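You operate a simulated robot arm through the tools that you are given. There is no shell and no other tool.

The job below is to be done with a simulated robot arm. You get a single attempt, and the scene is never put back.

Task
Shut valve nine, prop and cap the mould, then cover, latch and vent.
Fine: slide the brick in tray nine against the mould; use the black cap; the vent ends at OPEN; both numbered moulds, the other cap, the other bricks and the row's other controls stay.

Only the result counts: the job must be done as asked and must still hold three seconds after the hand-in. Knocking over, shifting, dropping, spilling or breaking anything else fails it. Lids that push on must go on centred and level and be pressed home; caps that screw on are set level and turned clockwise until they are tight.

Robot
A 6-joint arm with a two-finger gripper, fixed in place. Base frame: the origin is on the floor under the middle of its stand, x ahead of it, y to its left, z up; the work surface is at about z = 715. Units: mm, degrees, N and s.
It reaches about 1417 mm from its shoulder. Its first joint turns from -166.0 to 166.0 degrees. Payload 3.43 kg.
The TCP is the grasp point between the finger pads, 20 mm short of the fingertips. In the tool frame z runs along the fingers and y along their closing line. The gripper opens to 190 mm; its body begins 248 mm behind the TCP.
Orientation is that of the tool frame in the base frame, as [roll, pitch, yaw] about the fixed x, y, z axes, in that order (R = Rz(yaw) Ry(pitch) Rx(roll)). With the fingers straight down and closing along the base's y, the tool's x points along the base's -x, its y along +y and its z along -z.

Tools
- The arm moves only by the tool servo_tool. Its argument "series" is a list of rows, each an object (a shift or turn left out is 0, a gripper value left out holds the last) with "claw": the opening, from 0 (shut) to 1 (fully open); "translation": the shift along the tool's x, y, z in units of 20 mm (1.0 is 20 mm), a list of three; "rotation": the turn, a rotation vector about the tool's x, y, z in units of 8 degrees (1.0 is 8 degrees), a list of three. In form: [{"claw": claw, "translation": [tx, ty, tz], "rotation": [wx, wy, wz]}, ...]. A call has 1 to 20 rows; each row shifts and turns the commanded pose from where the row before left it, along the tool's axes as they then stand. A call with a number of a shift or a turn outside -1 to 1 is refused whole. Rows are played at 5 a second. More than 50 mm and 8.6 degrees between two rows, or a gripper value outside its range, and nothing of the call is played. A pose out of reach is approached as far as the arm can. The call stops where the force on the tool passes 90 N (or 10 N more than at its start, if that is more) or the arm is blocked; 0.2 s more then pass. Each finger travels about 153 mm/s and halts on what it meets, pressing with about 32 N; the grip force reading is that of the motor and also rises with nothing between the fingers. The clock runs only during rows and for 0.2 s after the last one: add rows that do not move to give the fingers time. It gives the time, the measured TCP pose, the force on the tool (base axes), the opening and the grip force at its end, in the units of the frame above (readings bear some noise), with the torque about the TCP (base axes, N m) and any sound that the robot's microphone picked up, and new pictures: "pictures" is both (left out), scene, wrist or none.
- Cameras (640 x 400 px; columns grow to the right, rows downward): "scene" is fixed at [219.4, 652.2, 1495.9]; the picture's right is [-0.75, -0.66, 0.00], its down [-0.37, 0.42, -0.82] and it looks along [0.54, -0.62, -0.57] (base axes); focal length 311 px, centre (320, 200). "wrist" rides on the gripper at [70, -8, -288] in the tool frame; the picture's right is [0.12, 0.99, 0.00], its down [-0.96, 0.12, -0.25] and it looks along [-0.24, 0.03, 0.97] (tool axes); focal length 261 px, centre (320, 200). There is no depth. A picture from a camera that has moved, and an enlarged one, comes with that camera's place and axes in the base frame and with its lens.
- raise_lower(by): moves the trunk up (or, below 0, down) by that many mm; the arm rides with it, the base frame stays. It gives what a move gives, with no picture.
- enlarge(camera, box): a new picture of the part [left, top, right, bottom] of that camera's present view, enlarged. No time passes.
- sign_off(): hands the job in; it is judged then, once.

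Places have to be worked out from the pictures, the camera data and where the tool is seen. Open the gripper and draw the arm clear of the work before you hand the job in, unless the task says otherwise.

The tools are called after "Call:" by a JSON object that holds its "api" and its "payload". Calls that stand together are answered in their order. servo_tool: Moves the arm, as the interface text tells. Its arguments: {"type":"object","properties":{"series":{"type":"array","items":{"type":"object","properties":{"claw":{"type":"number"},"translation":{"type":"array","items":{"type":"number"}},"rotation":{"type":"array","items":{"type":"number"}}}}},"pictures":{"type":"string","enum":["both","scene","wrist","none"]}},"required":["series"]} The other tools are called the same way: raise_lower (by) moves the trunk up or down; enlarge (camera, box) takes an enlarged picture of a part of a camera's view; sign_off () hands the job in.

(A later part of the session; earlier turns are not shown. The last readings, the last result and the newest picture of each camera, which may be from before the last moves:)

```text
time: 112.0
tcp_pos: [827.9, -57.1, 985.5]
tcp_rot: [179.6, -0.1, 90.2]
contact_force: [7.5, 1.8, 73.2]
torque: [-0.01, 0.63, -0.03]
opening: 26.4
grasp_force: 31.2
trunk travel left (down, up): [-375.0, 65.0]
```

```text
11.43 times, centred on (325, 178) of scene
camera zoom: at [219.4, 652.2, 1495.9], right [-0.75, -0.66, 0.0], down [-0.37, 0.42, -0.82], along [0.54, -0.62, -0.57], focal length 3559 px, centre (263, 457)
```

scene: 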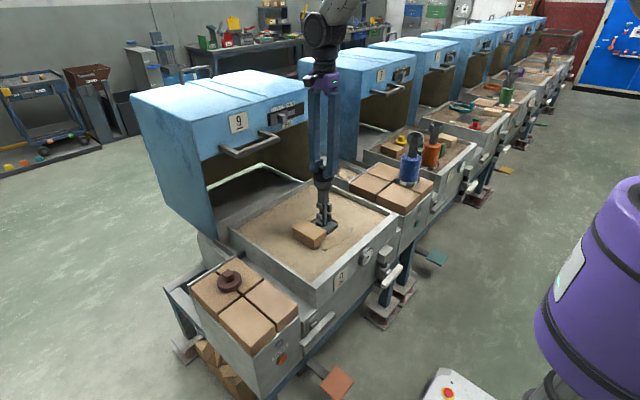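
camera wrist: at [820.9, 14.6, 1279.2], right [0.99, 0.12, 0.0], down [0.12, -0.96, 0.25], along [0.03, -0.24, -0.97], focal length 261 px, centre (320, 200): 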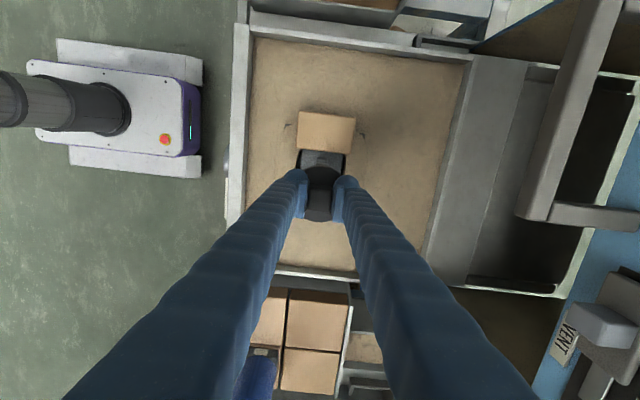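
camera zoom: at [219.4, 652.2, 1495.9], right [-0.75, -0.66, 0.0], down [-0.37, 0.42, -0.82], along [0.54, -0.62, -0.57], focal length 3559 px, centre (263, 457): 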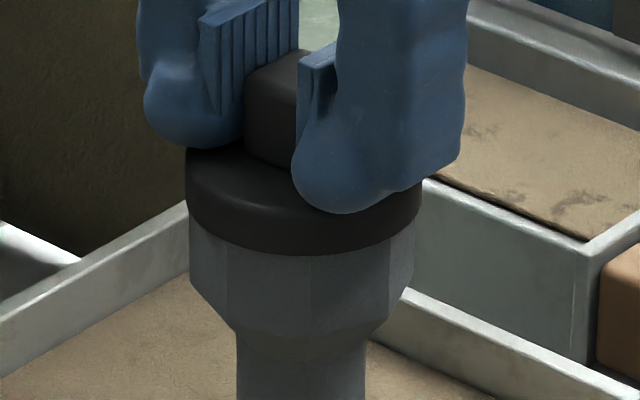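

Bottomed at z≈985 under 73 N. Now I unload in steps until the force is almost zero, before opening.

Call:
{"api": "servo_tool", "payload": {"series": [{"translation": [0, 0, -0.1]}, {"translation": [0, 0, -0.1]}, {}], "pictures": "none"}}

Call:
{"api": "servo_tool", "payload": {"series": [{"translation": [0, 0, -0.06]}, {}], "pictures": "none"}}

Call:
{"api": "servo_tool", "payload": {"series": [{"translation": [0, 0, -0.06]}, {}], "pictures": "none"}}

```text
time: 112.8
tcp_pos: [828.3, -57.2, 984.4]
tcp_rot: [179.8, -0.2, 90.1]
contact_force: [8.6, -0.1, 54.7]
torque: [-0.14, -0.13, 0.05]
opening: 26.5
grasp_force: 31.4
trunk travel left (down, up): [-375.0, 65.0]
```

```text
time: 113.4
tcp_pos: [826.4, -56.8, 985.9]
tcp_rot: [179.8, -0.1, 90.1]
contact_force: [8.1, 0.1, 46.0]
torque: [-0.07, -0.28, 0.01]
opening: 26.5
grasp_force: 31.7
trunk travel left (down, up): [-375.0, 65.0]
```

```text
time: 114.0
tcp_pos: [827.9, -54.8, 985.6]
tcp_rot: [180.0, 0.0, 90.1]
contact_force: [7.5, 0.1, 35.0]
torque: [-0.06, -0.28, 0.05]
opening: 26.5
grasp_force: 32.1
trunk travel left (down, up): [-375.0, 65.0]
```

Call:
{"api": "servo_tool", "payload": {"series": [{"translation": [0, 0, -0.08]}, {"translation": [0, 0, -0.06]}, {}], "pictures": "none"}}

Call:
{"api": "servo_tool", "payload": {"series": [{"translation": [0, 0, -0.03]}, {}], "pictures": "none"}}

```text
time: 114.8
tcp_pos: [826.8, -56.7, 984.9]
tcp_rot: [-179.6, -0.1, 90.2]
contact_force: [-0.1, -0.9, 1.2]
torque: [-0.04, -0.03, -0.01]
opening: 26.5
grasp_force: 32.1
trunk travel left (down, up): [-375.0, 65.0]
```

```text
time: 115.4
tcp_pos: [829.0, -56.1, 987.0]
tcp_rot: [-179.9, -0.1, 90.3]
contact_force: [0.8, 0.3, -0.6]
torque: [-0.01, 0.01, -0.03]
opening: 26.5
grasp_force: 31.8
trunk travel left (down, up): [-375.0, 65.0]
```

Force is ~0 now. I open slowly.

Call:
{"api": "servo_tool", "payload": {"series": [{"claw": 0.15}, {"claw": 0.17}, {"claw": 0.19}, {"claw": 0.22}, {"claw": 0.25}, {"claw": 0.28}, {"claw": 0.32}, {"claw": 0.36}], "pictures": "both"}}

Call:
{"api": "enlarge", "payload": {"camera": "scene", "box": [305, 160, 345, 195]}}

Call:
{"api": "enlarge", "payload": {"camera": "wrist", "box": [285, 140, 360, 220]}}

Call:
{"api": "enlarge", "payload": {"camera": "scene", "box": [290, 160, 360, 240]}}

```text
time: 117.2
tcp_pos: [829.8, -56.8, 988.1]
tcp_rot: [-179.9, -0.1, 90.1]
contact_force: [0.2, 0.3, 0.2]
torque: [-0.01, -0.02, -0.03]
opening: 68.4
grasp_force: 0.2
trunk travel left (down, up): [-375.0, 65.0]
camera wrist: at [820.9, 14.6, 1276.0], right [0.99, 0.12, 0.0], down [0.12, -0.96, 0.25], along [0.03, -0.24, -0.97], focal length 261 px, centre (320, 200)
```

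scene: 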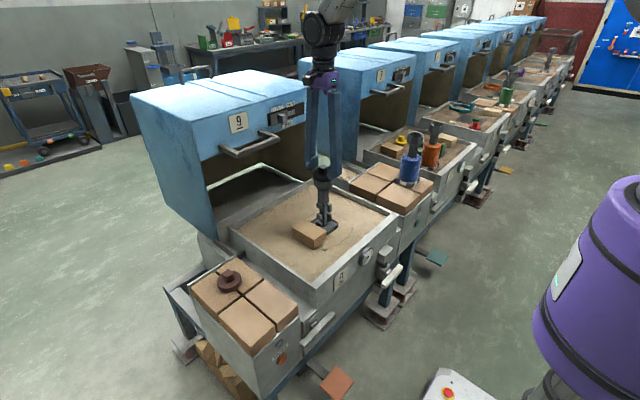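
wrist: 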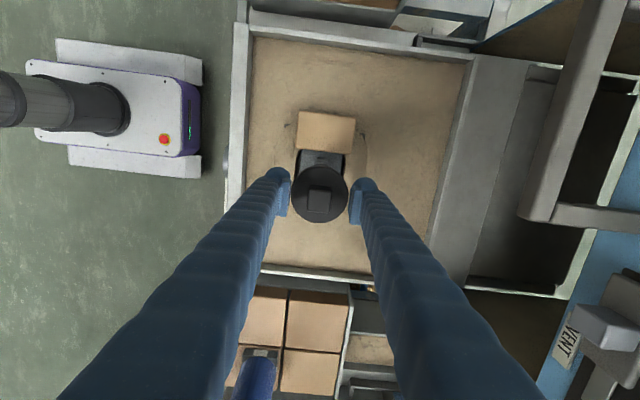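

```text
11.43 times, centred on (325, 178) of scene
camera zoom: at [219.4, 652.2, 1495.9], right [-0.75, -0.66, 0.0], down [-0.37, 0.42, -0.82], along [0.54, -0.62, -0.57], focal length 3559 px, centre (263, 457)
```

zoom: 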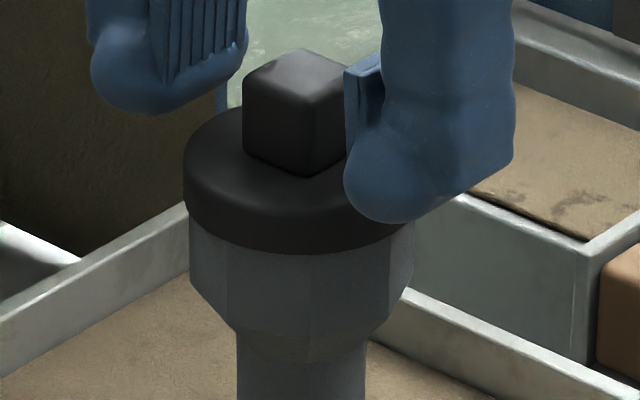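

```text
5.00 times, centred on (322, 180) of wrist
camera zoom: at [820.9, 14.6, 1276.0], right [0.99, 0.12, 0.0], down [0.12, -0.96, 0.25], along [0.03, -0.24, -0.97], focal length 1303 px, centre (308, 300)
```

zoom: 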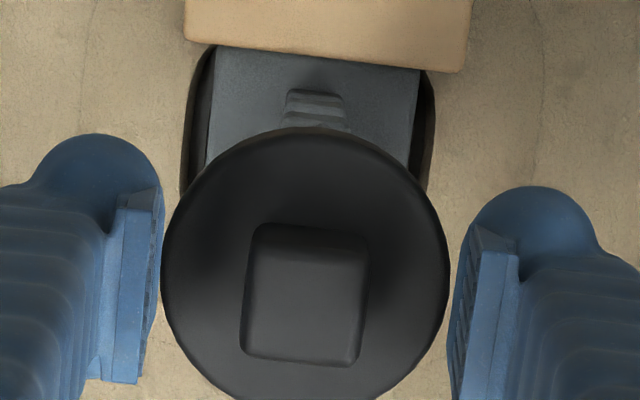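

```text
5.00 times, centred on (325, 200) of scene
camera zoom: at [219.4, 652.2, 1495.9], right [-0.75, -0.66, 0.0], down [-0.37, 0.42, -0.82], along [0.54, -0.62, -0.57], focal length 1557 px, centre (295, 200)
```

zoom: 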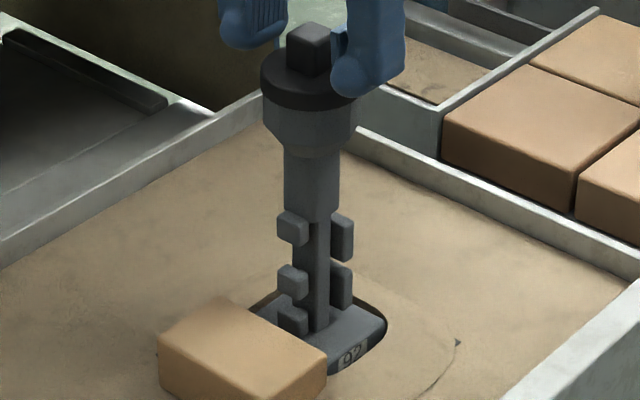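

Cap is home, level and centred (disc 183–420 px over cup 189–414 px), mould upright. I rise clear and move above the hood handle to look at it.

Call:
{"api": "servo_tool", "payload": {"series": [{"translation": [0, 0, -0.3]}, {"translation": [0, 0, -0.7]}, {"translation": [0, 0, -1]}, {"translation": [0, 0, -1]}, {"translation": [0, 0, -1]}, {"translation": [0, 0, -1]}, {"translation": [0, 0, -1]}, {"translation": [0, 0, -1]}, {"translation": [0, 0, -1]}, {"translation": [0.6, 0.8, -0.2]}, {"translation": [0.6, 0.8, 0]}, {"translation": [0.6, 0.8, 0]}, {"translation": [0.6, 0.8, 0]}, {"translation": [0.6, 0.8, 0]}, {"translation": [0.6, 0.8, 0]}, {"translation": [0.6, 0.8, 0]}, {"translation": [0.6, 0.8, 0]}, {"translation": [0.6, 0.8, 0]}], "pictures": "both"}}

Call:
{"api": "enlarge", "payload": {"camera": "wrist", "box": [220, 60, 640, 330]}}

Call:
{"api": "enlarge", "payload": {"camera": "scene", "box": [200, 80, 360, 200]}}

```text
time: 121.0
tcp_pos: [974.1, 50.7, 1150.2]
tcp_rot: [-179.9, -0.1, 90.2]
contact_force: [-0.1, -1.2, 0.0]
torque: [-0.01, 0.05, 0.02]
opening: 68.5
grasp_force: 0.1
trunk travel left (down, up): [-375.0, 65.0]
camera wrist: at [966.0, 123.2, 1439.0], right [0.99, 0.12, 0.0], down [0.12, -0.96, 0.25], along [0.03, -0.24, -0.97], focal length 261 px, centre (320, 200)
```

scene: 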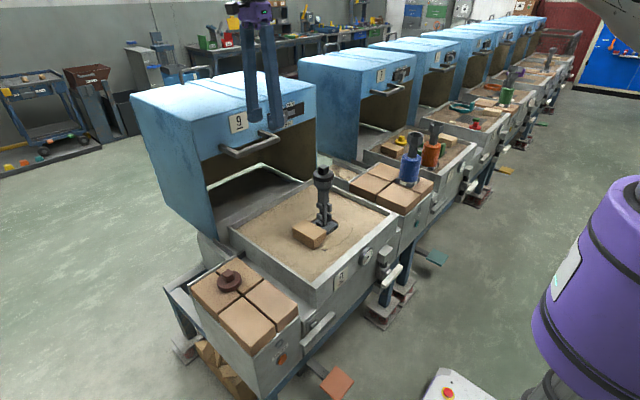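
wrist: 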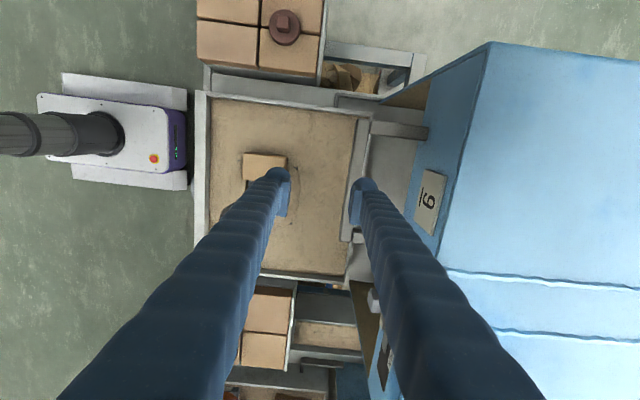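

```text
1.48 times, centred on (430, 195) of wrist
camera zoom: at [966.0, 123.2, 1439.0], right [0.99, 0.12, 0.0], down [0.12, -0.96, 0.25], along [0.03, -0.24, -0.97], focal length 386 px, centre (157, 207)
```

zoom: 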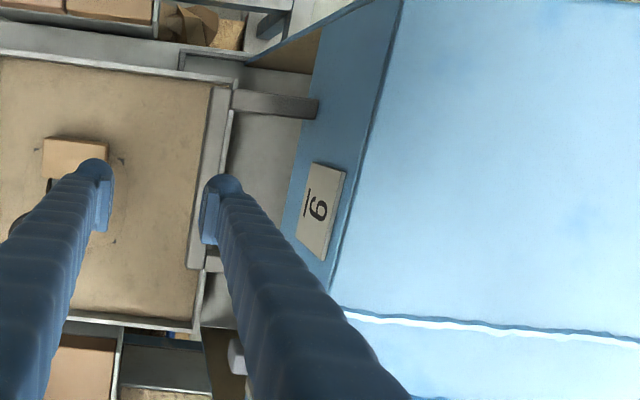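

```text
3.33 times, centred on (280, 140) of scene
camera zoom: at [219.4, 652.2, 1495.9], right [-0.75, -0.66, 0.0], down [-0.37, 0.42, -0.82], along [0.54, -0.62, -0.57], focal length 1038 px, centre (453, 400)
```

zoom: 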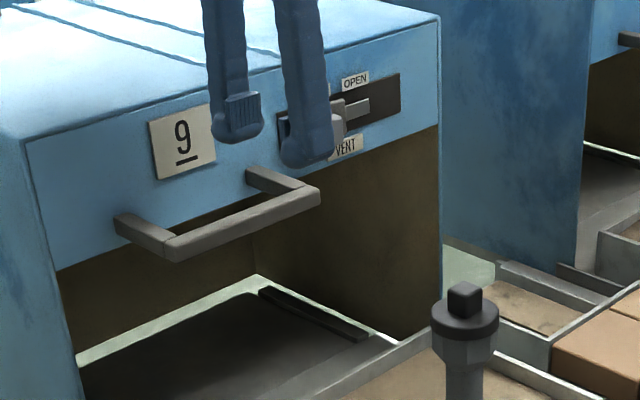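

Handle bar measured at x≈1029, y −35…150, z≈1036, about 20 mm thick, with ~80 mm gap to the hood face. I move over it, descend and grip it (fingers in front and behind).

Call:
{"api": "servo_tool", "payload": {"series": [{"translation": [0.15, 0.7, 0]}, {"translation": [0.15, 0.7, 0]}, {"translation": [0, 0.7, 0]}, {"translation": [0, 0.65, 0]}, {"translation": [0, 0, 1]}, {"translation": [0, 0, 1]}, {"translation": [0, 0, 0.8]}], "pictures": "both"}}

Call:
{"api": "enlarge", "payload": {"camera": "wrist", "box": [240, 100, 400, 250]}}

Call:
{"api": "enlarge", "payload": {"camera": "scene", "box": [200, 80, 360, 200]}}

```text
time: 122.6
tcp_pos: [1022.1, 58.4, 1092.3]
tcp_rot: [-179.6, -0.1, 90.2]
contact_force: [-1.1, -0.8, -0.8]
torque: [-0.03, 0.21, 0.02]
opening: 68.3
grasp_force: 0.1
out of reach, approached as far as the arm can: row 4
trunk travel left (down, up): [-375.0, 65.0]
camera wrist: at [1017.4, 129.1, 1381.6], right [0.99, 0.12, -0.01], down [0.12, -0.96, 0.25], along [0.02, -0.24, -0.97], focal length 261 px, centre (320, 200)
```

scene: 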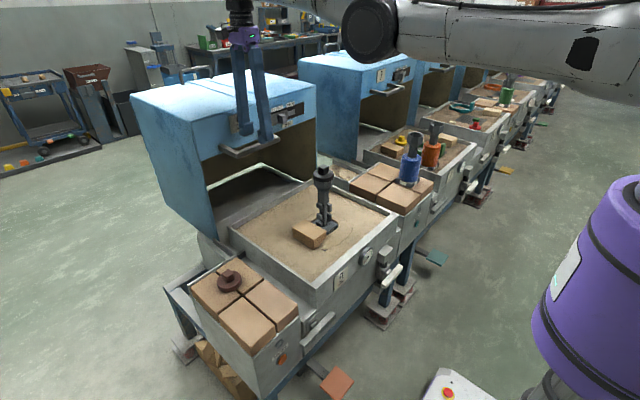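
wrist: 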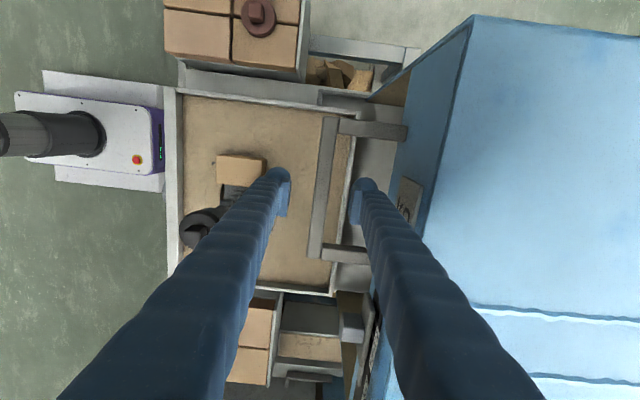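

```text
2.67 times, centred on (320, 175) of wrist
camera zoom: at [1017.4, 129.1, 1381.6], right [0.99, 0.12, -0.01], down [0.12, -0.96, 0.25], along [0.02, -0.24, -0.97], focal length 695 px, centre (320, 267)
```

zoom: 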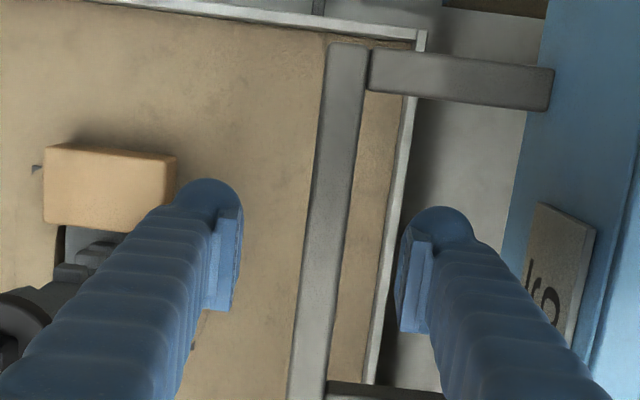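

```text
3.33 times, centred on (280, 140) of scene
camera zoom: at [219.4, 652.2, 1495.9], right [-0.75, -0.66, 0.0], down [-0.37, 0.42, -0.82], along [0.54, -0.62, -0.57], focal length 1038 px, centre (453, 400)
```

zoom: 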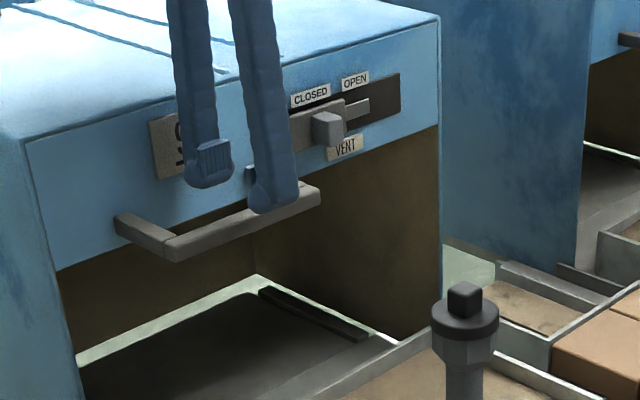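

The arm is near its reach limit here, but the bar lies between the fingers. I go down to handle height and see where it ends up.

Call:
{"api": "servo_tool", "payload": {"series": [{"translation": [0, 0, 0.7]}, {"translation": [0, 0, 0.7]}, {"translation": [0, 0, 0.7]}, {"translation": [0, 0, 0.7]}], "pictures": "both"}}

Call:
{"api": "enlarge", "payload": {"camera": "wrist", "box": [240, 100, 400, 250]}}

Call:
{"api": "enlarge", "payload": {"camera": "scene", "box": [200, 80, 360, 200]}}

```text
time: 123.6
tcp_pos: [1028.3, 57.1, 1041.1]
tcp_rot: [-179.7, 0.0, 90.2]
contact_force: [-0.3, -0.3, -0.9]
torque: [-0.01, 0.0, -0.01]
opening: 68.4
grasp_force: 0.1
out of reach, approached as far as the arm can: row 1, 3
trunk travel left (down, up): [-375.0, 65.0]
camera wrist: at [1020.9, 129.0, 1328.1], right [0.99, 0.12, -0.01], down [0.12, -0.96, 0.25], along [0.02, -0.24, -0.97], focal length 261 px, centre (320, 200)
```

scene: 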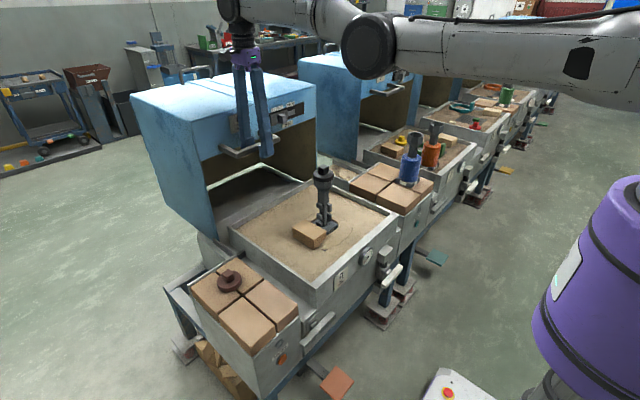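
wrist: 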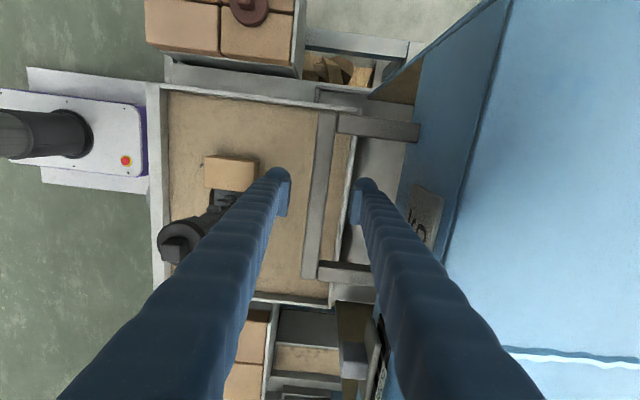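

```text
2.67 times, centred on (320, 175) of wrist
camera zoom: at [1020.9, 129.0, 1328.1], right [0.99, 0.12, -0.01], down [0.12, -0.96, 0.25], along [0.02, -0.24, -0.97], focal length 695 px, centre (320, 267)
```

zoom: 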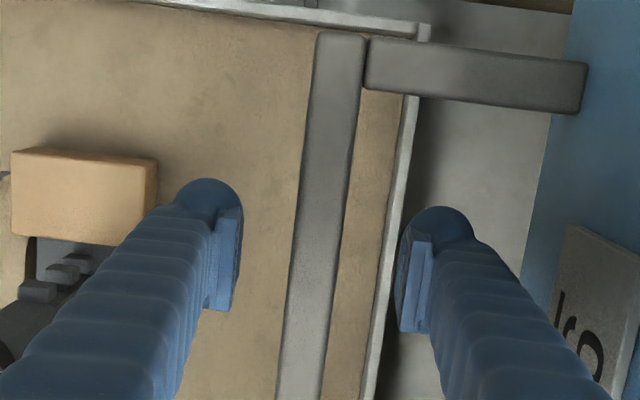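

```text
3.33 times, centred on (280, 140) of scene
camera zoom: at [219.4, 652.2, 1495.9], right [-0.75, -0.66, 0.0], down [-0.37, 0.42, -0.82], along [0.54, -0.62, -0.57], focal length 1038 px, centre (453, 400)
```

zoom: 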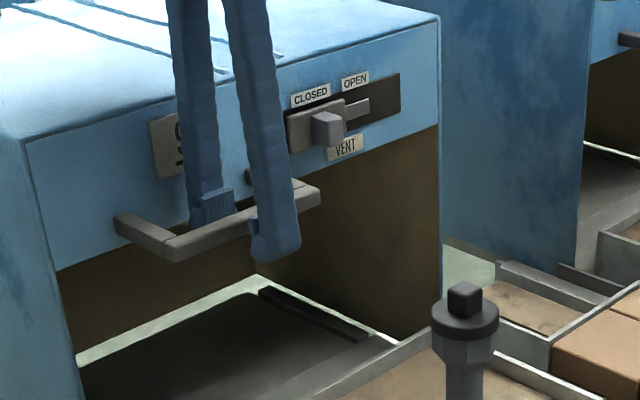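

The fingers straddle the bar, centred. I close on it and then start pulling toward −x slowly.

Call:
{"api": "servo_tool", "payload": {"series": [{"claw": 0.25}, {"claw": 0.15}, {"claw": 0.05}, {}, {}], "pictures": "none"}}

Call:
{"api": "servo_tool", "payload": {"series": [{"translation": [0, -0.2, 0]}, {"translation": [0, -0.3, 0]}, {"translation": [0, -0.3, 0]}, {"translation": [0, -0.3, 0]}], "pictures": "both"}}

Call:
{"api": "enlarge", "payload": {"camera": "scene", "box": [180, 60, 360, 230]}}

```text
time: 124.8
tcp_pos: [1025.0, 57.5, 1040.5]
tcp_rot: [-179.5, -0.1, 90.1]
contact_force: [-22.7, -0.6, -5.8]
torque: [-0.01, 0.11, -0.14]
opening: 18.4
grasp_force: 44.8
trunk travel left (down, up): [-375.0, 65.0]
```

```text
time: 125.8
tcp_pos: [1026.1, 56.1, 1039.3]
tcp_rot: [-179.5, -0.1, 90.1]
contact_force: [-29.8, 0.2, -13.4]
torque: [0.02, 0.05, -0.15]
opening: 18.3
grasp_force: 44.8
out of reach, approached as far as the arm can: row 1, 2, 3, 4
trunk travel left (down, up): [-375.0, 65.0]
camera wrist: at [1019.3, 129.0, 1327.7], right [0.99, 0.12, -0.01], down [0.12, -0.96, 0.25], along [0.02, -0.24, -0.97], focal length 261 px, centre (320, 200)
```

scene: 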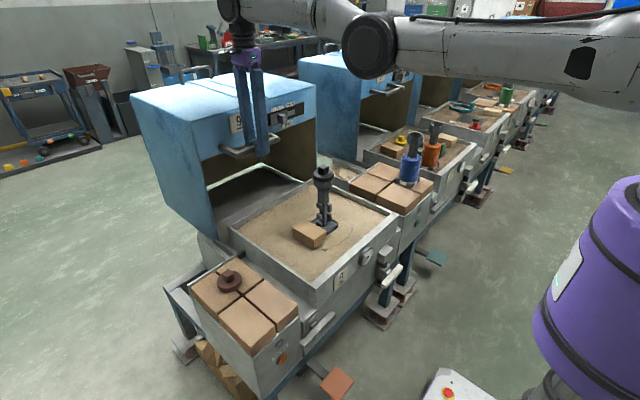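
wrist: 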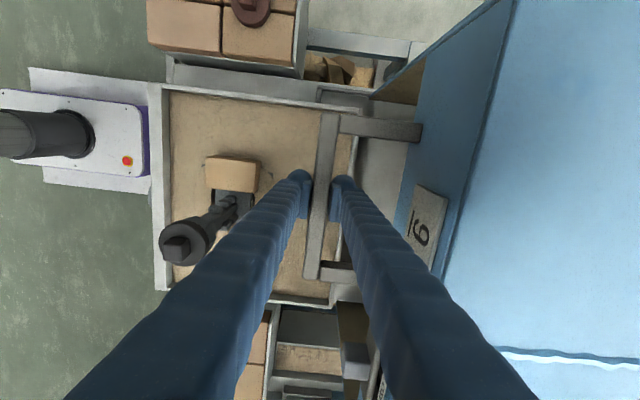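

```text
2.35 times, centred on (270, 145) of scene
camera zoom: at [219.4, 652.2, 1495.9], right [-0.75, -0.66, 0.0], down [-0.37, 0.42, -0.82], along [0.54, -0.62, -0.57], focal length 733 px, centre (438, 329)
```

zoom: 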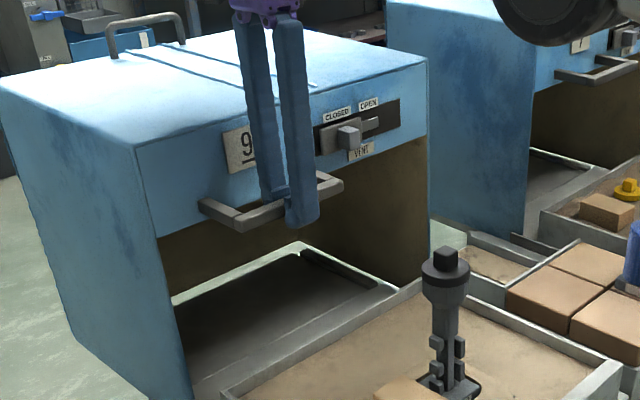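

The grip is on the bar (18 mm), but the readings show the arm pushing +x because the commanded pose was beyond reach. I command more −x travel and watch how force and pose respond.

Call:
{"api": "servo_tool", "payload": {"series": [{"translation": [0, -0.5, 0]}, {"translation": [0, -0.5, 0]}, {"translation": [0, -0.5, 0]}], "pictures": "none"}}

```text
time: 126.6
tcp_pos: [1024.2, 56.3, 1039.6]
tcp_rot: [-179.4, -0.1, 90.3]
contact_force: [-30.9, -1.0, -19.2]
torque: [0.05, 0.1, -0.12]
opening: 18.2
grasp_force: 45.3
out of reach, approached as far as the arm can: row 1, 2, 3
trunk travel left (down, up): [-375.0, 65.0]
```

The arm is stuck at the edge of its reach in this posture. I release the bar and lift off to re-approach with a tilted tool, which brings the wrist back within reach.

Call:
{"api": "servo_tool", "payload": {"series": [{"claw": 0.15}, {"claw": 0.25}, {"claw": 0.36}, {"claw": 0.36}], "pictures": "none"}}

Call:
{"api": "servo_tool", "payload": {"series": [{"translation": [0, -0.1, -0.5]}, {"translation": [0, -0.1, -0.5]}, {"translation": [0, -0.1, -0.5]}], "pictures": "both"}}

```text
time: 127.6
tcp_pos: [1027.5, 56.9, 1040.5]
tcp_rot: [-179.7, -0.1, 90.1]
contact_force: [-0.3, 0.3, -0.1]
torque: [0.0, 0.0, 0.01]
opening: 68.5
grasp_force: 0.0
trunk travel left (down, up): [-375.0, 65.0]
```

```text
time: 128.4
tcp_pos: [1024.9, 57.4, 1071.0]
tcp_rot: [-179.5, -0.1, 90.1]
contact_force: [0.5, -0.5, 0.0]
torque: [0.01, -0.04, -0.04]
opening: 68.5
grasp_force: 0.1
out of reach, approached as far as the arm can: row 3
trunk travel left (down, up): [-375.0, 65.0]
camera wrist: at [1018.0, 129.0, 1358.8], right [0.99, 0.12, -0.01], down [0.12, -0.96, 0.25], along [0.02, -0.24, -0.97], focal length 261 px, centre (320, 200)
```

scene: 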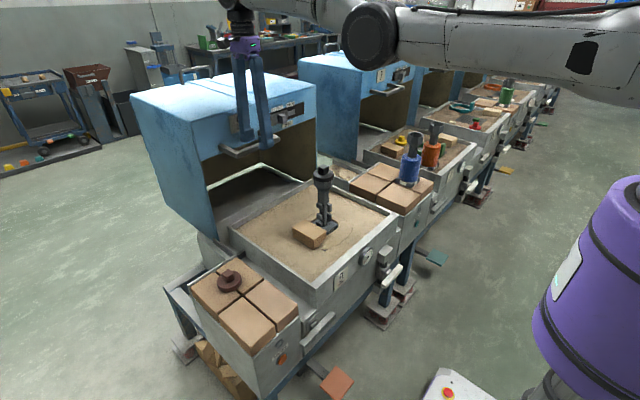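
wrist: 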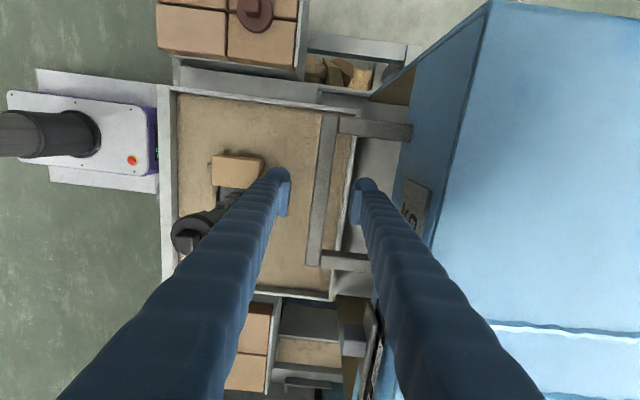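

Call:
{"api": "servo_tool", "payload": {"series": [{"translation": [0, -0.4, 0]}, {"translation": [0, -0.4, 0]}, {"translation": [0, -0.4, 0]}], "pictures": "none"}}

```text
time: 129.2
tcp_pos: [1025.9, 57.6, 1072.1]
tcp_rot: [-179.6, -0.2, 90.2]
contact_force: [0.6, -0.4, -0.3]
torque: [0.03, 0.0, 0.0]
opening: 68.4
grasp_force: 0.0
out of reach, approached as far as the arm can: row 1, 2, 3
trunk travel left (down, up): [-375.0, 65.0]
```

The inverse kinematics is locked at full stretch (radial −x not solvable). Lowering gives slack, so I combine a descent with small −x steps.

Call:
{"api": "servo_tool", "payload": {"series": [{"translation": [0, 0, 0.5]}, {"translation": [0, -0.3, 0.5]}, {"translation": [0, -0.4, 0.4]}], "pictures": "none"}}

```text
time: 130.0
tcp_pos: [1026.8, 59.5, 1043.7]
tcp_rot: [-179.6, 0.0, 90.0]
contact_force: [-0.2, -0.6, -0.6]
torque: [-0.01, 0.0, 0.02]
opening: 68.5
grasp_force: 0.0
out of reach, approached as far as the arm can: row 2, 3
trunk travel left (down, up): [-375.0, 65.0]
```

Call:
{"api": "servo_tool", "payload": {"series": [{"translation": [-0.6, 0, 0]}, {"translation": [-0.6, 0, 0]}, {"translation": [-0.6, 0, 0]}, {"translation": [0, -0.2, 0]}, {"translation": [0, -0.3, 0]}, {"translation": [0, -0.3, 0]}], "pictures": "none"}}

```text
time: 131.4
tcp_pos: [1027.7, 22.8, 1043.3]
tcp_rot: [-179.6, 0.0, 90.2]
contact_force: [-0.3, -0.8, -0.5]
torque: [0.04, -0.01, 0.01]
opening: 68.2
grasp_force: 0.2
out of reach, approached as far as the arm can: row 4, 5, 6
trunk travel left (down, up): [-375.0, 65.0]
```

Call:
{"api": "servo_tool", "payload": {"series": [{"translation": [0, 0, -0.8]}, {"translation": [0, 0, -0.8]}, {"rotation": [-0.5, 0, 0]}, {"rotation": [-0.5, 0, 0]}], "pictures": "scene"}}

```text
time: 132.4
tcp_pos: [1028.9, 23.1, 1076.3]
tcp_rot: [-180.0, -0.2, 90.2]
contact_force: [-1.1, 0.1, 0.4]
torque: [-0.02, -0.04, -0.01]
opening: 68.4
grasp_force: 0.1
out of reach, approached as far as the arm can: row 3, 4
trunk travel left (down, up): [-375.0, 65.0]
```

scene: 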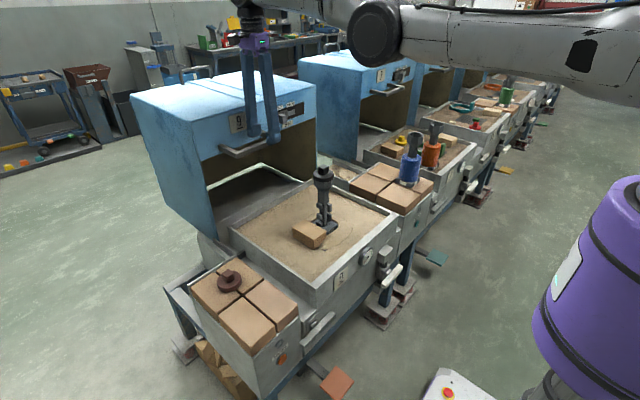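

Vertical moves work; only inward moves lock. I try larger −x steps here above the bar.

Call:
{"api": "servo_tool", "payload": {"series": [{"translation": [0, -1, 0]}, {"translation": [0, -1, 0]}, {"translation": [0, -1, 0]}, {"translation": [0, -1, 0]}], "pictures": "none"}}

```text
time: 133.4
tcp_pos: [1027.0, 22.5, 1076.2]
tcp_rot: [-179.9, -0.1, 90.0]
contact_force: [-0.2, 0.8, 0.0]
torque: [-0.01, 0.03, 0.01]
opening: 68.4
grasp_force: 0.1
out of reach, approached as far as the arm can: row 1, 2, 3, 4
trunk travel left (down, up): [-375.0, 65.0]
```

Call:
{"api": "servo_tool", "payload": {"series": [{"translation": [0, 0, -1]}, {"translation": [0, 0, -1]}, {"translation": [0, 0, -1]}, {"translation": [0, 0, -1]}, {"translation": [0, -0.3, 0]}, {"translation": [0, -0.3, 0]}, {"translation": [0, -0.3, 0]}], "pictures": "scene"}}

```text
time: 135.0
tcp_pos: [1015.3, 22.7, 1154.5]
tcp_rot: [-179.6, -0.1, 90.0]
contact_force: [0.3, 0.6, 0.1]
torque: [0.01, 0.06, 0.02]
opening: 68.3
grasp_force: 0.1
out of reach, approached as far as the arm can: row 3, 4, 6, 7
trunk travel left (down, up): [-375.0, 65.0]
```

scene: 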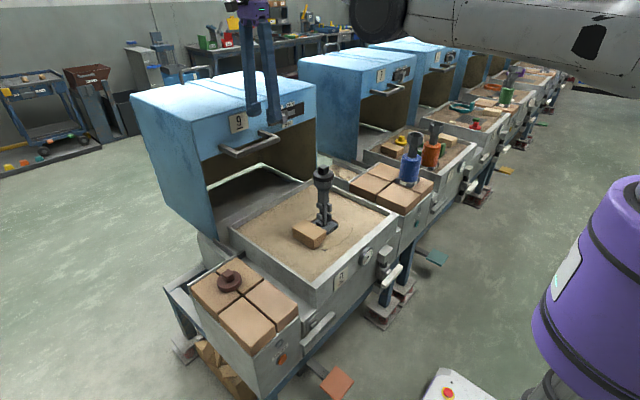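

Possibly each inward step needs too much elbow motion at full stretch. I try very small −x steps that grow gradually.

Call:
{"api": "servo_tool", "payload": {"series": [{"translation": [0, -0.02, 0]}, {"translation": [0, -0.02, 0]}, {"translation": [0, -0.03, 0]}, {"translation": [0, -0.03, 0]}, {"translation": [0, -0.05, 0]}, {"translation": [0, -0.05, 0]}, {"translation": [0, -0.08, 0]}, {"translation": [0, -0.1, 0]}, {"translation": [0, -0.15, 0]}, {"translation": [0, -0.2, 0]}, {"translation": [0, -0.3, 0]}, {"translation": [0, -0.4, 0]}], "pictures": "none"}}

```text
time: 137.6
tcp_pos: [1015.8, 23.5, 1156.3]
tcp_rot: [-179.6, -0.1, 90.2]
contact_force: [0.0, -0.5, 0.1]
torque: [-0.02, -0.01, 0.0]
opening: 68.4
grasp_force: 0.1
out of reach, approached as far as the arm can: row 5, 8, 9, 10, 11, 12
trunk travel left (down, up): [-375.0, 65.0]
```

Call:
{"api": "servo_tool", "payload": {"series": [{"rotation": [0, 0.6, 0]}, {"rotation": [0, 0.6, 0]}, {"rotation": [0, 0.6, 0]}, {"translation": [0, -0.05, 0]}, {"translation": [0, -0.1, 0]}, {"translation": [0, -0.2, 0]}, {"translation": [0, -0.3, 0]}, {"translation": [0, -0.4, 0]}], "pictures": "none"}}

```text
time: 139.4
tcp_pos: [1014.1, 21.9, 1156.5]
tcp_rot: [-179.7, -14.5, 90.1]
contact_force: [-0.3, 0.5, -0.5]
torque: [0.01, 0.0, -0.03]
opening: 68.4
grasp_force: 0.1
out of reach, approached as far as the arm can: row 6, 7, 8
trunk travel left (down, up): [-375.0, 65.0]
```

The shoulder appears to be at z≈1360 with the arm straight. Going down at constant x should create slack; I test that and then step inward.

Call:
{"api": "servo_tool", "payload": {"series": [{"rotation": [0, -0.6, 0]}, {"rotation": [0, -0.6, 0]}, {"rotation": [0, -0.6, 0]}, {"translation": [0, 0, 0.5]}, {"translation": [0, 0, 0.5]}, {"translation": [0, 0, 0.5]}, {"translation": [0, 0, 0.5]}, {"translation": [0, 0, 0.5]}, {"translation": [0, 0, 0.5]}], "pictures": "none"}}

Call:
{"api": "servo_tool", "payload": {"series": [{"translation": [0, -0.05, 0]}, {"translation": [0, -0.1, 0]}, {"translation": [0, -0.2, 0]}], "pictures": "none"}}

```text
time: 141.4
tcp_pos: [1023.2, 23.2, 1097.4]
tcp_rot: [-179.6, -0.1, 90.1]
contact_force: [0.0, -0.4, 0.4]
torque: [0.01, 0.01, 0.01]
opening: 68.2
grasp_force: 0.0
out of reach, approached as far as the arm can: row 5, 7, 9
trunk travel left (down, up): [-375.0, 65.0]
```

```text
time: 142.2
tcp_pos: [1023.0, 21.5, 1098.5]
tcp_rot: [-179.7, -0.1, 90.2]
contact_force: [0.0, 0.1, 0.6]
torque: [0.0, 0.0, -0.04]
opening: 68.4
grasp_force: 0.1
out of reach, approached as far as the arm can: row 2, 3
trunk travel left (down, up): [-375.0, 65.0]
```

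Still locked on the reach sphere. I try one combined larger row (inward + up + tilt outward) to force the elbow to bend.

Call:
{"api": "servo_tool", "payload": {"series": [{"translation": [0, -0.9, -0.9], "rotation": [-1, 0, 0]}, {"translation": [0, -0.9, -0.9], "rotation": [-1, 0, 0]}], "pictures": "none"}}

```text
time: 142.8
tcp_pos: [1052.9, 23.2, 1134.2]
tcp_rot: [175.5, -0.2, 90.1]
contact_force: [-3.1, -0.4, 0.2]
torque: [0.02, 0.01, -0.02]
opening: 67.0
grasp_force: 0.0
out of reach, approached as far as the arm can: row 1, 2
trunk travel left (down, up): [-375.0, 65.0]
```

The right finger is close to the hood face, so I undo the tilt (wrist fixed, TCP inward) and then try pure up-and-inward steps.

Call:
{"api": "servo_tool", "payload": {"series": [{"translation": [0, -0.75, 0], "rotation": [0.28, 0, 0]}, {"translation": [0, -0.75, 0], "rotation": [0.28, 0, 0]}, {"translation": [0, -0.5, -0.8]}, {"translation": [0, -0.5, -0.8]}, {"translation": [0, -0.5, -0.8]}, {"translation": [0, -0.5, -0.8]}, {"translation": [0, -0.5, -0.8]}], "pictures": "scene"}}

```text
time: 144.4
tcp_pos: [1002.3, 24.8, 1216.5]
tcp_rot: [-179.7, -0.1, 90.1]
contact_force: [0.3, -0.7, -0.3]
torque: [0.03, 0.02, 0.01]
opening: 68.5
grasp_force: 0.1
out of reach, approached as far as the arm can: row 4, 5, 6, 7
trunk travel left (down, up): [-375.0, 65.0]
```

scene: 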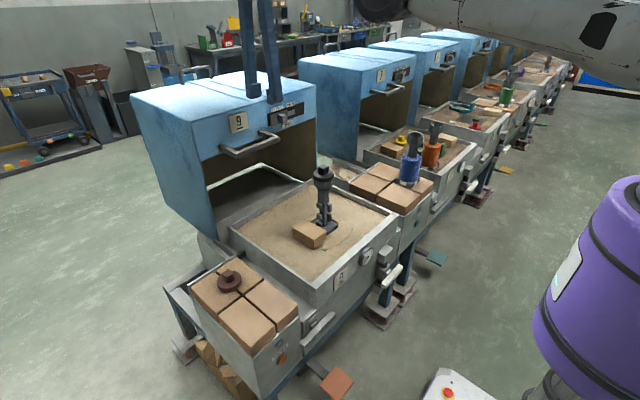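

The arm may have slipped just past straight. I command slightly outward first, then a diagonal down-and-inward step to bend the elbow the normal way.

Call:
{"api": "servo_tool", "payload": {"series": [{"translation": [0, 0.5, 0]}, {"translation": [0, 0.5, 0]}, {"translation": [0, -0.5, 1]}, {"translation": [0, -0.8, 0.5]}, {"translation": [0, -0.8, 0]}], "pictures": "none"}}

Call:
{"api": "servo_tool", "payload": {"series": [{"translation": [0, 0.5, 0]}, {"translation": [0, 0.5, 0]}, {"translation": [0, -0.5, -1]}, {"translation": [0, -0.8, -0.5]}, {"translation": [0, -0.8, 0]}], "pictures": "none"}}

```text
time: 145.6
tcp_pos: [1008.3, 25.2, 1194.1]
tcp_rot: [-179.8, -0.1, 90.0]
contact_force: [0.0, -0.1, -0.2]
torque: [0.0, 0.0, -0.04]
opening: 68.5
grasp_force: 0.0
out of reach, approached as far as the arm can: row 1, 2, 3, 4, 5
trunk travel left (down, up): [-375.0, 65.0]
```

```text
time: 146.8
tcp_pos: [998.3, 24.5, 1233.6]
tcp_rot: [-179.6, -0.1, 90.0]
contact_force: [0.5, -0.8, -0.5]
torque: [-0.03, 0.01, 0.02]
opening: 68.4
grasp_force: 0.1
out of reach, approached as far as the arm can: row 1, 2, 4, 5
trunk travel left (down, up): [-375.0, 65.0]
```

Call:
{"api": "servo_tool", "payload": {"series": [{"translation": [0, 0.9, 0.9]}, {"translation": [0, 0.9, 0.9]}, {"translation": [0, 0.9, 0.9]}, {"translation": [0, -0.3, 0]}, {"translation": [0, -0.3, 0]}, {"translation": [0, -0.3, 0]}], "pictures": "none"}}

Call:
{"api": "servo_tool", "payload": {"series": [{"translation": [0, 0.9, -0.9]}, {"translation": [0, 0.9, -0.9]}, {"translation": [0, 0.9, -0.9]}, {"translation": [0, -0.3, 0]}, {"translation": [0, -0.3, 0]}, {"translation": [0, -0.3, 0]}], "pictures": "none"}}

```text
time: 148.2
tcp_pos: [1012.3, 24.0, 1178.1]
tcp_rot: [-179.7, 0.0, 90.1]
contact_force: [-0.8, 0.1, 1.0]
torque: [0.02, 0.04, -0.01]
opening: 68.4
grasp_force: 0.0
out of reach, approached as far as the arm can: row 1, 2, 3, 5, 6
trunk travel left (down, up): [-375.0, 65.0]
```

```text
time: 149.6
tcp_pos: [1001.7, 24.1, 1224.0]
tcp_rot: [-179.5, -0.2, 90.1]
contact_force: [0.5, -0.2, -1.1]
torque: [0.01, 0.04, 0.02]
opening: 68.2
grasp_force: 0.0
out of reach, approached as far as the arm can: row 1, 2, 3, 5, 6
trunk travel left (down, up): [-375.0, 65.0]
```

I run a series of small out-and-in cycles with varying amplitudes; if the elbow lands on the right side, the later inward steps will carry through.

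Call:
{"api": "servo_tool", "payload": {"series": [{"translation": [0, 0.15, 0]}, {"translation": [0, -0.3, 0]}, {"translation": [0, -0.3, 0]}, {"translation": [0, -0.3, 0]}, {"translation": [0, 0.3, 0]}, {"translation": [0, -0.3, 0]}, {"translation": [0, -0.3, 0]}, {"translation": [0, -0.3, 0]}, {"translation": [0, 0.5, 0]}, {"translation": [0, -0.3, 0]}, {"translation": [0, -0.3, 0]}, {"translation": [0, -0.3, 0]}, {"translation": [0, 0.75, 0]}, {"translation": [0, -0.3, 0]}, {"translation": [0, -0.3, 0]}, {"translation": [0, -0.3, 0]}, {"translation": [0, 1, 0]}, {"translation": [0, -0.3, 0]}, {"translation": [0, -0.3, 0]}, {"translation": [0, -0.3, 0]}], "pictures": "none"}}

```text
time: 153.8
tcp_pos: [1003.1, 22.7, 1220.1]
tcp_rot: [-179.6, 0.0, 90.1]
contact_force: [0.6, 0.0, -0.7]
torque: [-0.03, 0.07, -0.01]
opening: 68.4
grasp_force: 0.1
out of reach, approached as far as the arm can: row 3, 4, 7, 8, 9, 11, 12, 13, 15, 16, 17, 19, 20
trunk travel left (down, up): [-375.0, 65.0]
```

I think this is an exact straight-elbow singularity that pitch motion can break. I try tilting the fingers inward (toward the robot) while moving inward.

Call:
{"api": "servo_tool", "payload": {"series": [{"translation": [0, -1, 0], "rotation": [0.31, 0, 0]}, {"translation": [0, -1, 0], "rotation": [0.31, 0, 0]}, {"translation": [0, -1, 0], "rotation": [0.31, 0, 0]}, {"translation": [0, -1, 0], "rotation": [0.31, 0, 0]}, {"translation": [0, -1, 0], "rotation": [0.31, 0, 0]}, {"translation": [0, -1, 0], "rotation": [0.31, 0, 0]}], "pictures": "none"}}

Call:
{"api": "servo_tool", "payload": {"series": [{"translation": [0, -0.3, 0]}, {"translation": [0, -0.3, 0]}, {"translation": [0, -0.3, 0]}], "pictures": "none"}}

```text
time: 155.2
tcp_pos: [893.0, 23.0, 1249.7]
tcp_rot: [-165.0, -0.1, 90.3]
contact_force: [0.0, -0.1, -0.3]
torque: [0.02, 0.03, -0.01]
opening: 68.5
grasp_force: 0.2
out of reach, approached as far as the arm can: row 2, 4, 5
trunk travel left (down, up): [-375.0, 65.0]
```

```text
time: 156.0
tcp_pos: [876.4, 23.4, 1254.3]
tcp_rot: [-165.2, 0.0, 90.2]
contact_force: [0.8, 0.3, 0.3]
torque: [0.0, -0.1, -0.01]
opening: 68.4
grasp_force: 0.1
trunk travel left (down, up): [-375.0, 65.0]
```

Unlocked: inward moves work again. I now tilt the tool ~20° outward (fingers toward the hood) so that the wrist stays well inside reach, and re-approach the handle.

Call:
{"api": "servo_tool", "payload": {"series": [{"rotation": [-0.875, 0, 0]}, {"rotation": [-0.875, 0, 0]}, {"rotation": [-0.875, 0, 0]}, {"rotation": [-0.875, 0, 0]}, {"rotation": [-0.875, 0, 0]}], "pictures": "none"}}

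Call:
{"api": "servo_tool", "payload": {"series": [{"translation": [0.243, 0.498, 0.9]}, {"translation": [0.243, 0.498, 0.9]}, {"translation": [0.243, 0.498, 0.9]}, {"translation": [0.243, 0.498, 0.9]}, {"translation": [0.243, 0.498, 0.9]}, {"translation": [0.243, 0.498, 0.9]}, {"translation": [0.243, 0.498, 0.9]}], "pictures": "both"}}

```text
time: 157.2
tcp_pos: [874.4, 22.4, 1255.3]
tcp_rot: [159.6, -0.1, 90.1]
contact_force: [-0.8, -0.1, -0.3]
torque: [-0.02, -0.1, -0.02]
opening: 68.4
grasp_force: 0.1
trunk travel left (down, up): [-375.0, 65.0]
```

```text
time: 158.8
tcp_pos: [986.3, 59.0, 1157.8]
tcp_rot: [159.8, -0.1, 90.1]
contact_force: [0.6, -0.6, 0.4]
torque: [-0.03, 0.05, -0.03]
opening: 68.2
grasp_force: 0.1
trunk travel left (down, up): [-375.0, 65.0]
camera wrist: at [879.5, 129.8, 1426.3], right [0.93, 0.12, 0.34], down [0.03, -0.96, 0.27], along [0.36, -0.24, -0.9], focal length 261 px, centre (320, 200)
```

scene: 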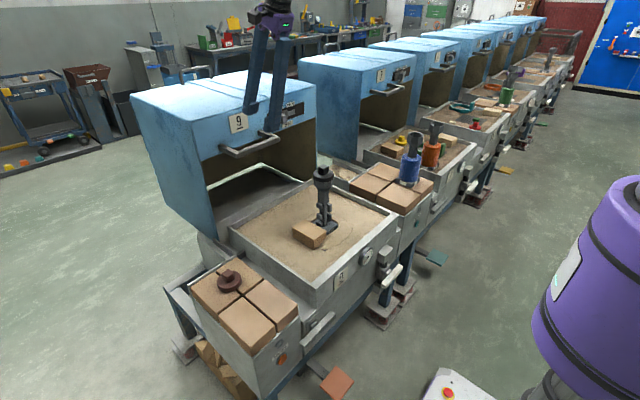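
wrist: 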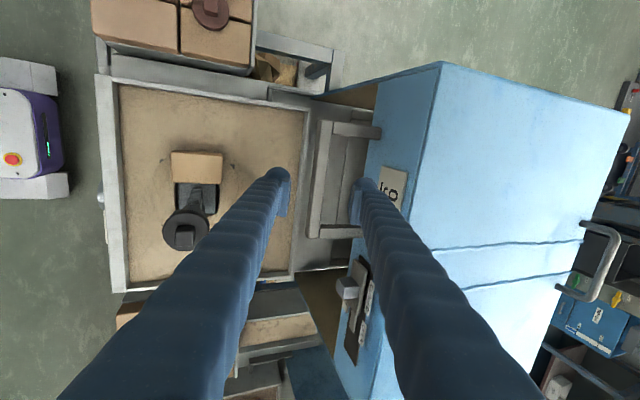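

Reached without limits. The bar is between the fingers; I advance along the tool axis toward it.

Call:
{"api": "servo_tool", "payload": {"series": [{"translation": [-0.014, -0.009, 0.9]}, {"translation": [-0.014, -0.009, 0.9]}, {"translation": [-0.014, -0.009, 0.9]}, {"translation": [-0.014, -0.009, 0.9]}, {"translation": [-0.014, -0.009, 0.9]}], "pictures": "both"}}

Call:
{"api": "enlarge", "payload": {"camera": "wrist", "box": [240, 100, 400, 250]}}

Call:
{"api": "enlarge", "payload": {"camera": "scene", "box": [200, 80, 360, 200]}}

```text
time: 160.0
tcp_pos: [1017.0, 56.6, 1074.6]
tcp_rot: [159.9, -0.1, 90.2]
contact_force: [0.5, 0.4, 0.5]
torque: [0.0, 0.05, 0.01]
opening: 68.3
grasp_force: 0.1
trunk travel left (down, up): [-375.0, 65.0]
camera wrist: at [909.8, 127.7, 1341.3], right [0.93, 0.12, 0.34], down [0.03, -0.96, 0.27], along [0.36, -0.24, -0.9], focal length 261 px, centre (320, 200)
```

scene: 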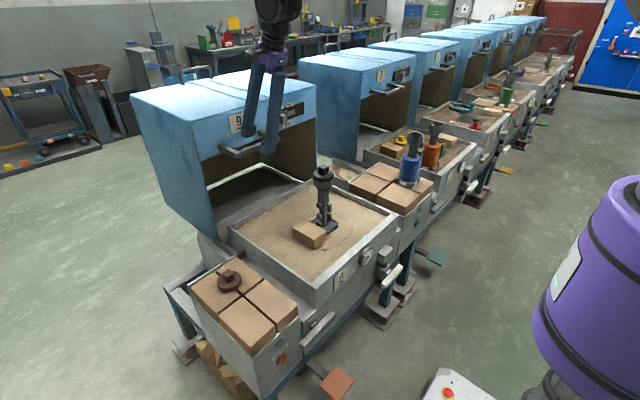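
wrist: 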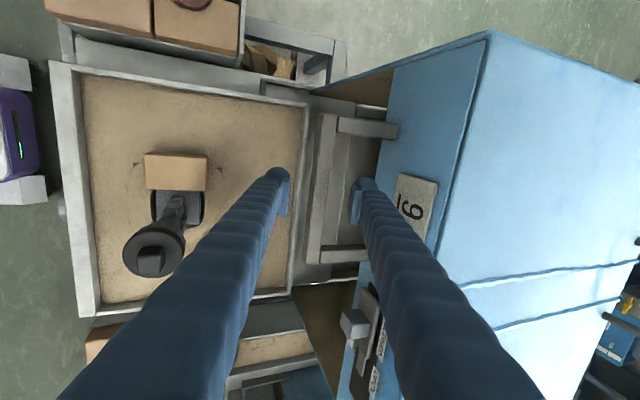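

```text
2.67 times, centred on (320, 175) of wrist
camera zoom: at [909.8, 127.7, 1341.3], right [0.93, 0.12, 0.34], down [0.03, -0.96, 0.27], along [0.36, -0.24, -0.9], focal length 695 px, centre (320, 267)
```

zoom: 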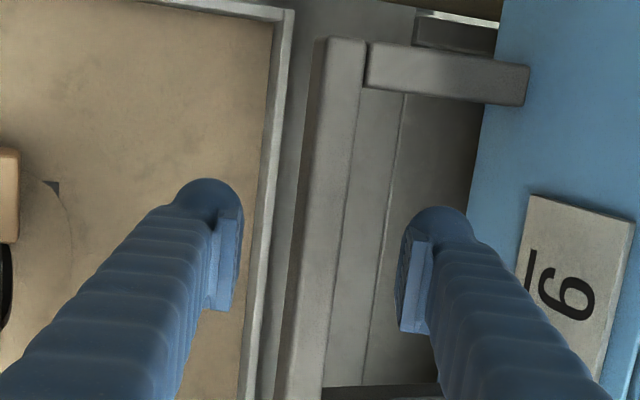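

```text
3.33 times, centred on (280, 140) of scene
camera zoom: at [219.4, 652.2, 1495.9], right [-0.75, -0.66, 0.0], down [-0.37, 0.42, -0.82], along [0.54, -0.62, -0.57], focal length 1038 px, centre (453, 400)
```

zoom: 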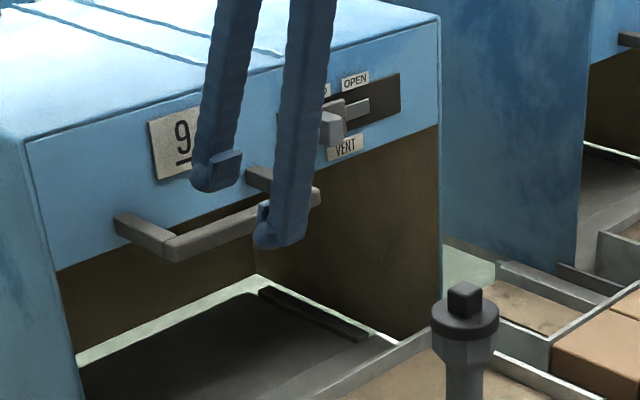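

Bar still centred. I advance the last 37 mm and close on the bar.

Call:
{"api": "servo_tool", "payload": {"series": [{"translation": [0, 0, 0.6]}, {"translation": [0, 0, 0.6]}, {"translation": [0, 0, 0.6]}, {"claw": 0.25}, {"claw": 0.15}, {"claw": 0.05}, {}, {}], "pictures": "both"}}

Call:
{"api": "enlarge", "payload": {"camera": "scene", "box": [200, 80, 360, 200]}}

Call:
{"api": "enlarge", "payload": {"camera": "wrist", "box": [240, 100, 400, 250]}}

```text
time: 161.8
tcp_pos: [1026.7, 55.8, 1040.1]
tcp_rot: [160.0, -0.1, 90.0]
contact_force: [-16.7, 0.4, -6.7]
torque: [0.83, 0.47, -1.68]
opening: 21.1
grasp_force: 44.8
trunk travel left (down, up): [-375.0, 65.0]
camera wrist: at [920.6, 127.8, 1307.9], right [0.93, 0.12, 0.34], down [0.03, -0.96, 0.27], along [0.36, -0.24, -0.9], focal length 261 px, centre (320, 200)
```

scene: 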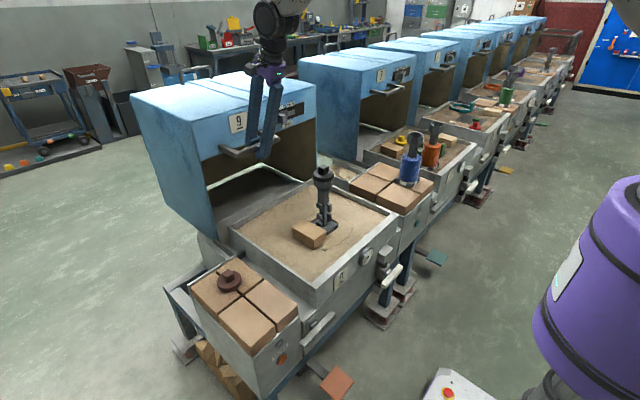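
wrist: 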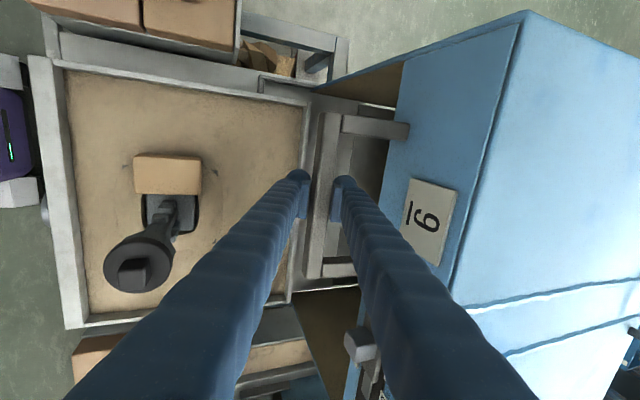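

```text
3.33 times, centred on (280, 140) of scene
camera zoom: at [219.4, 652.2, 1495.9], right [-0.75, -0.66, 0.0], down [-0.37, 0.42, -0.82], along [0.54, -0.62, -0.57], focal length 1038 px, centre (453, 400)
```

zoom: 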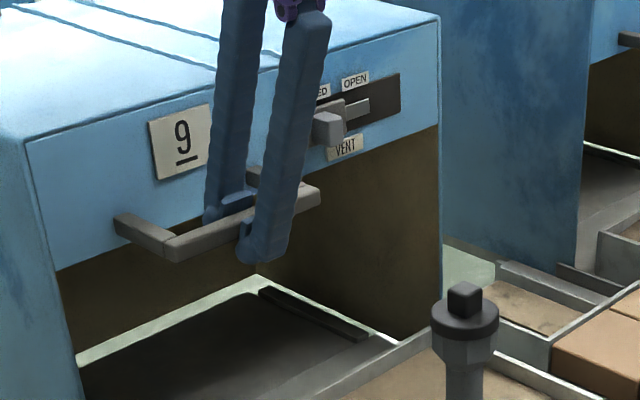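

```text
2.67 times, centred on (320, 175) of wrist
camera zoom: at [920.6, 127.8, 1307.9], right [0.93, 0.12, 0.34], down [0.03, -0.96, 0.27], along [0.36, -0.24, -0.9], focal length 695 px, centre (320, 267)
```

zoom: 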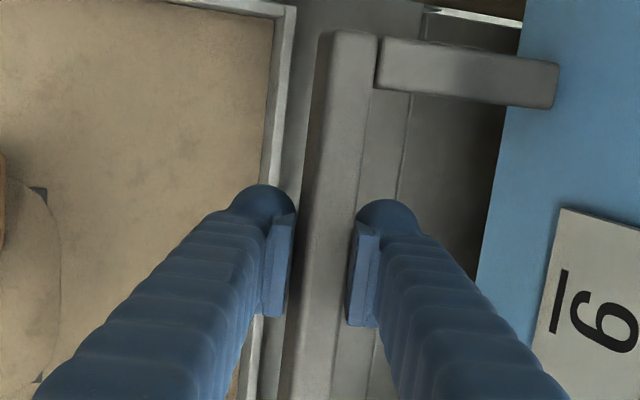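

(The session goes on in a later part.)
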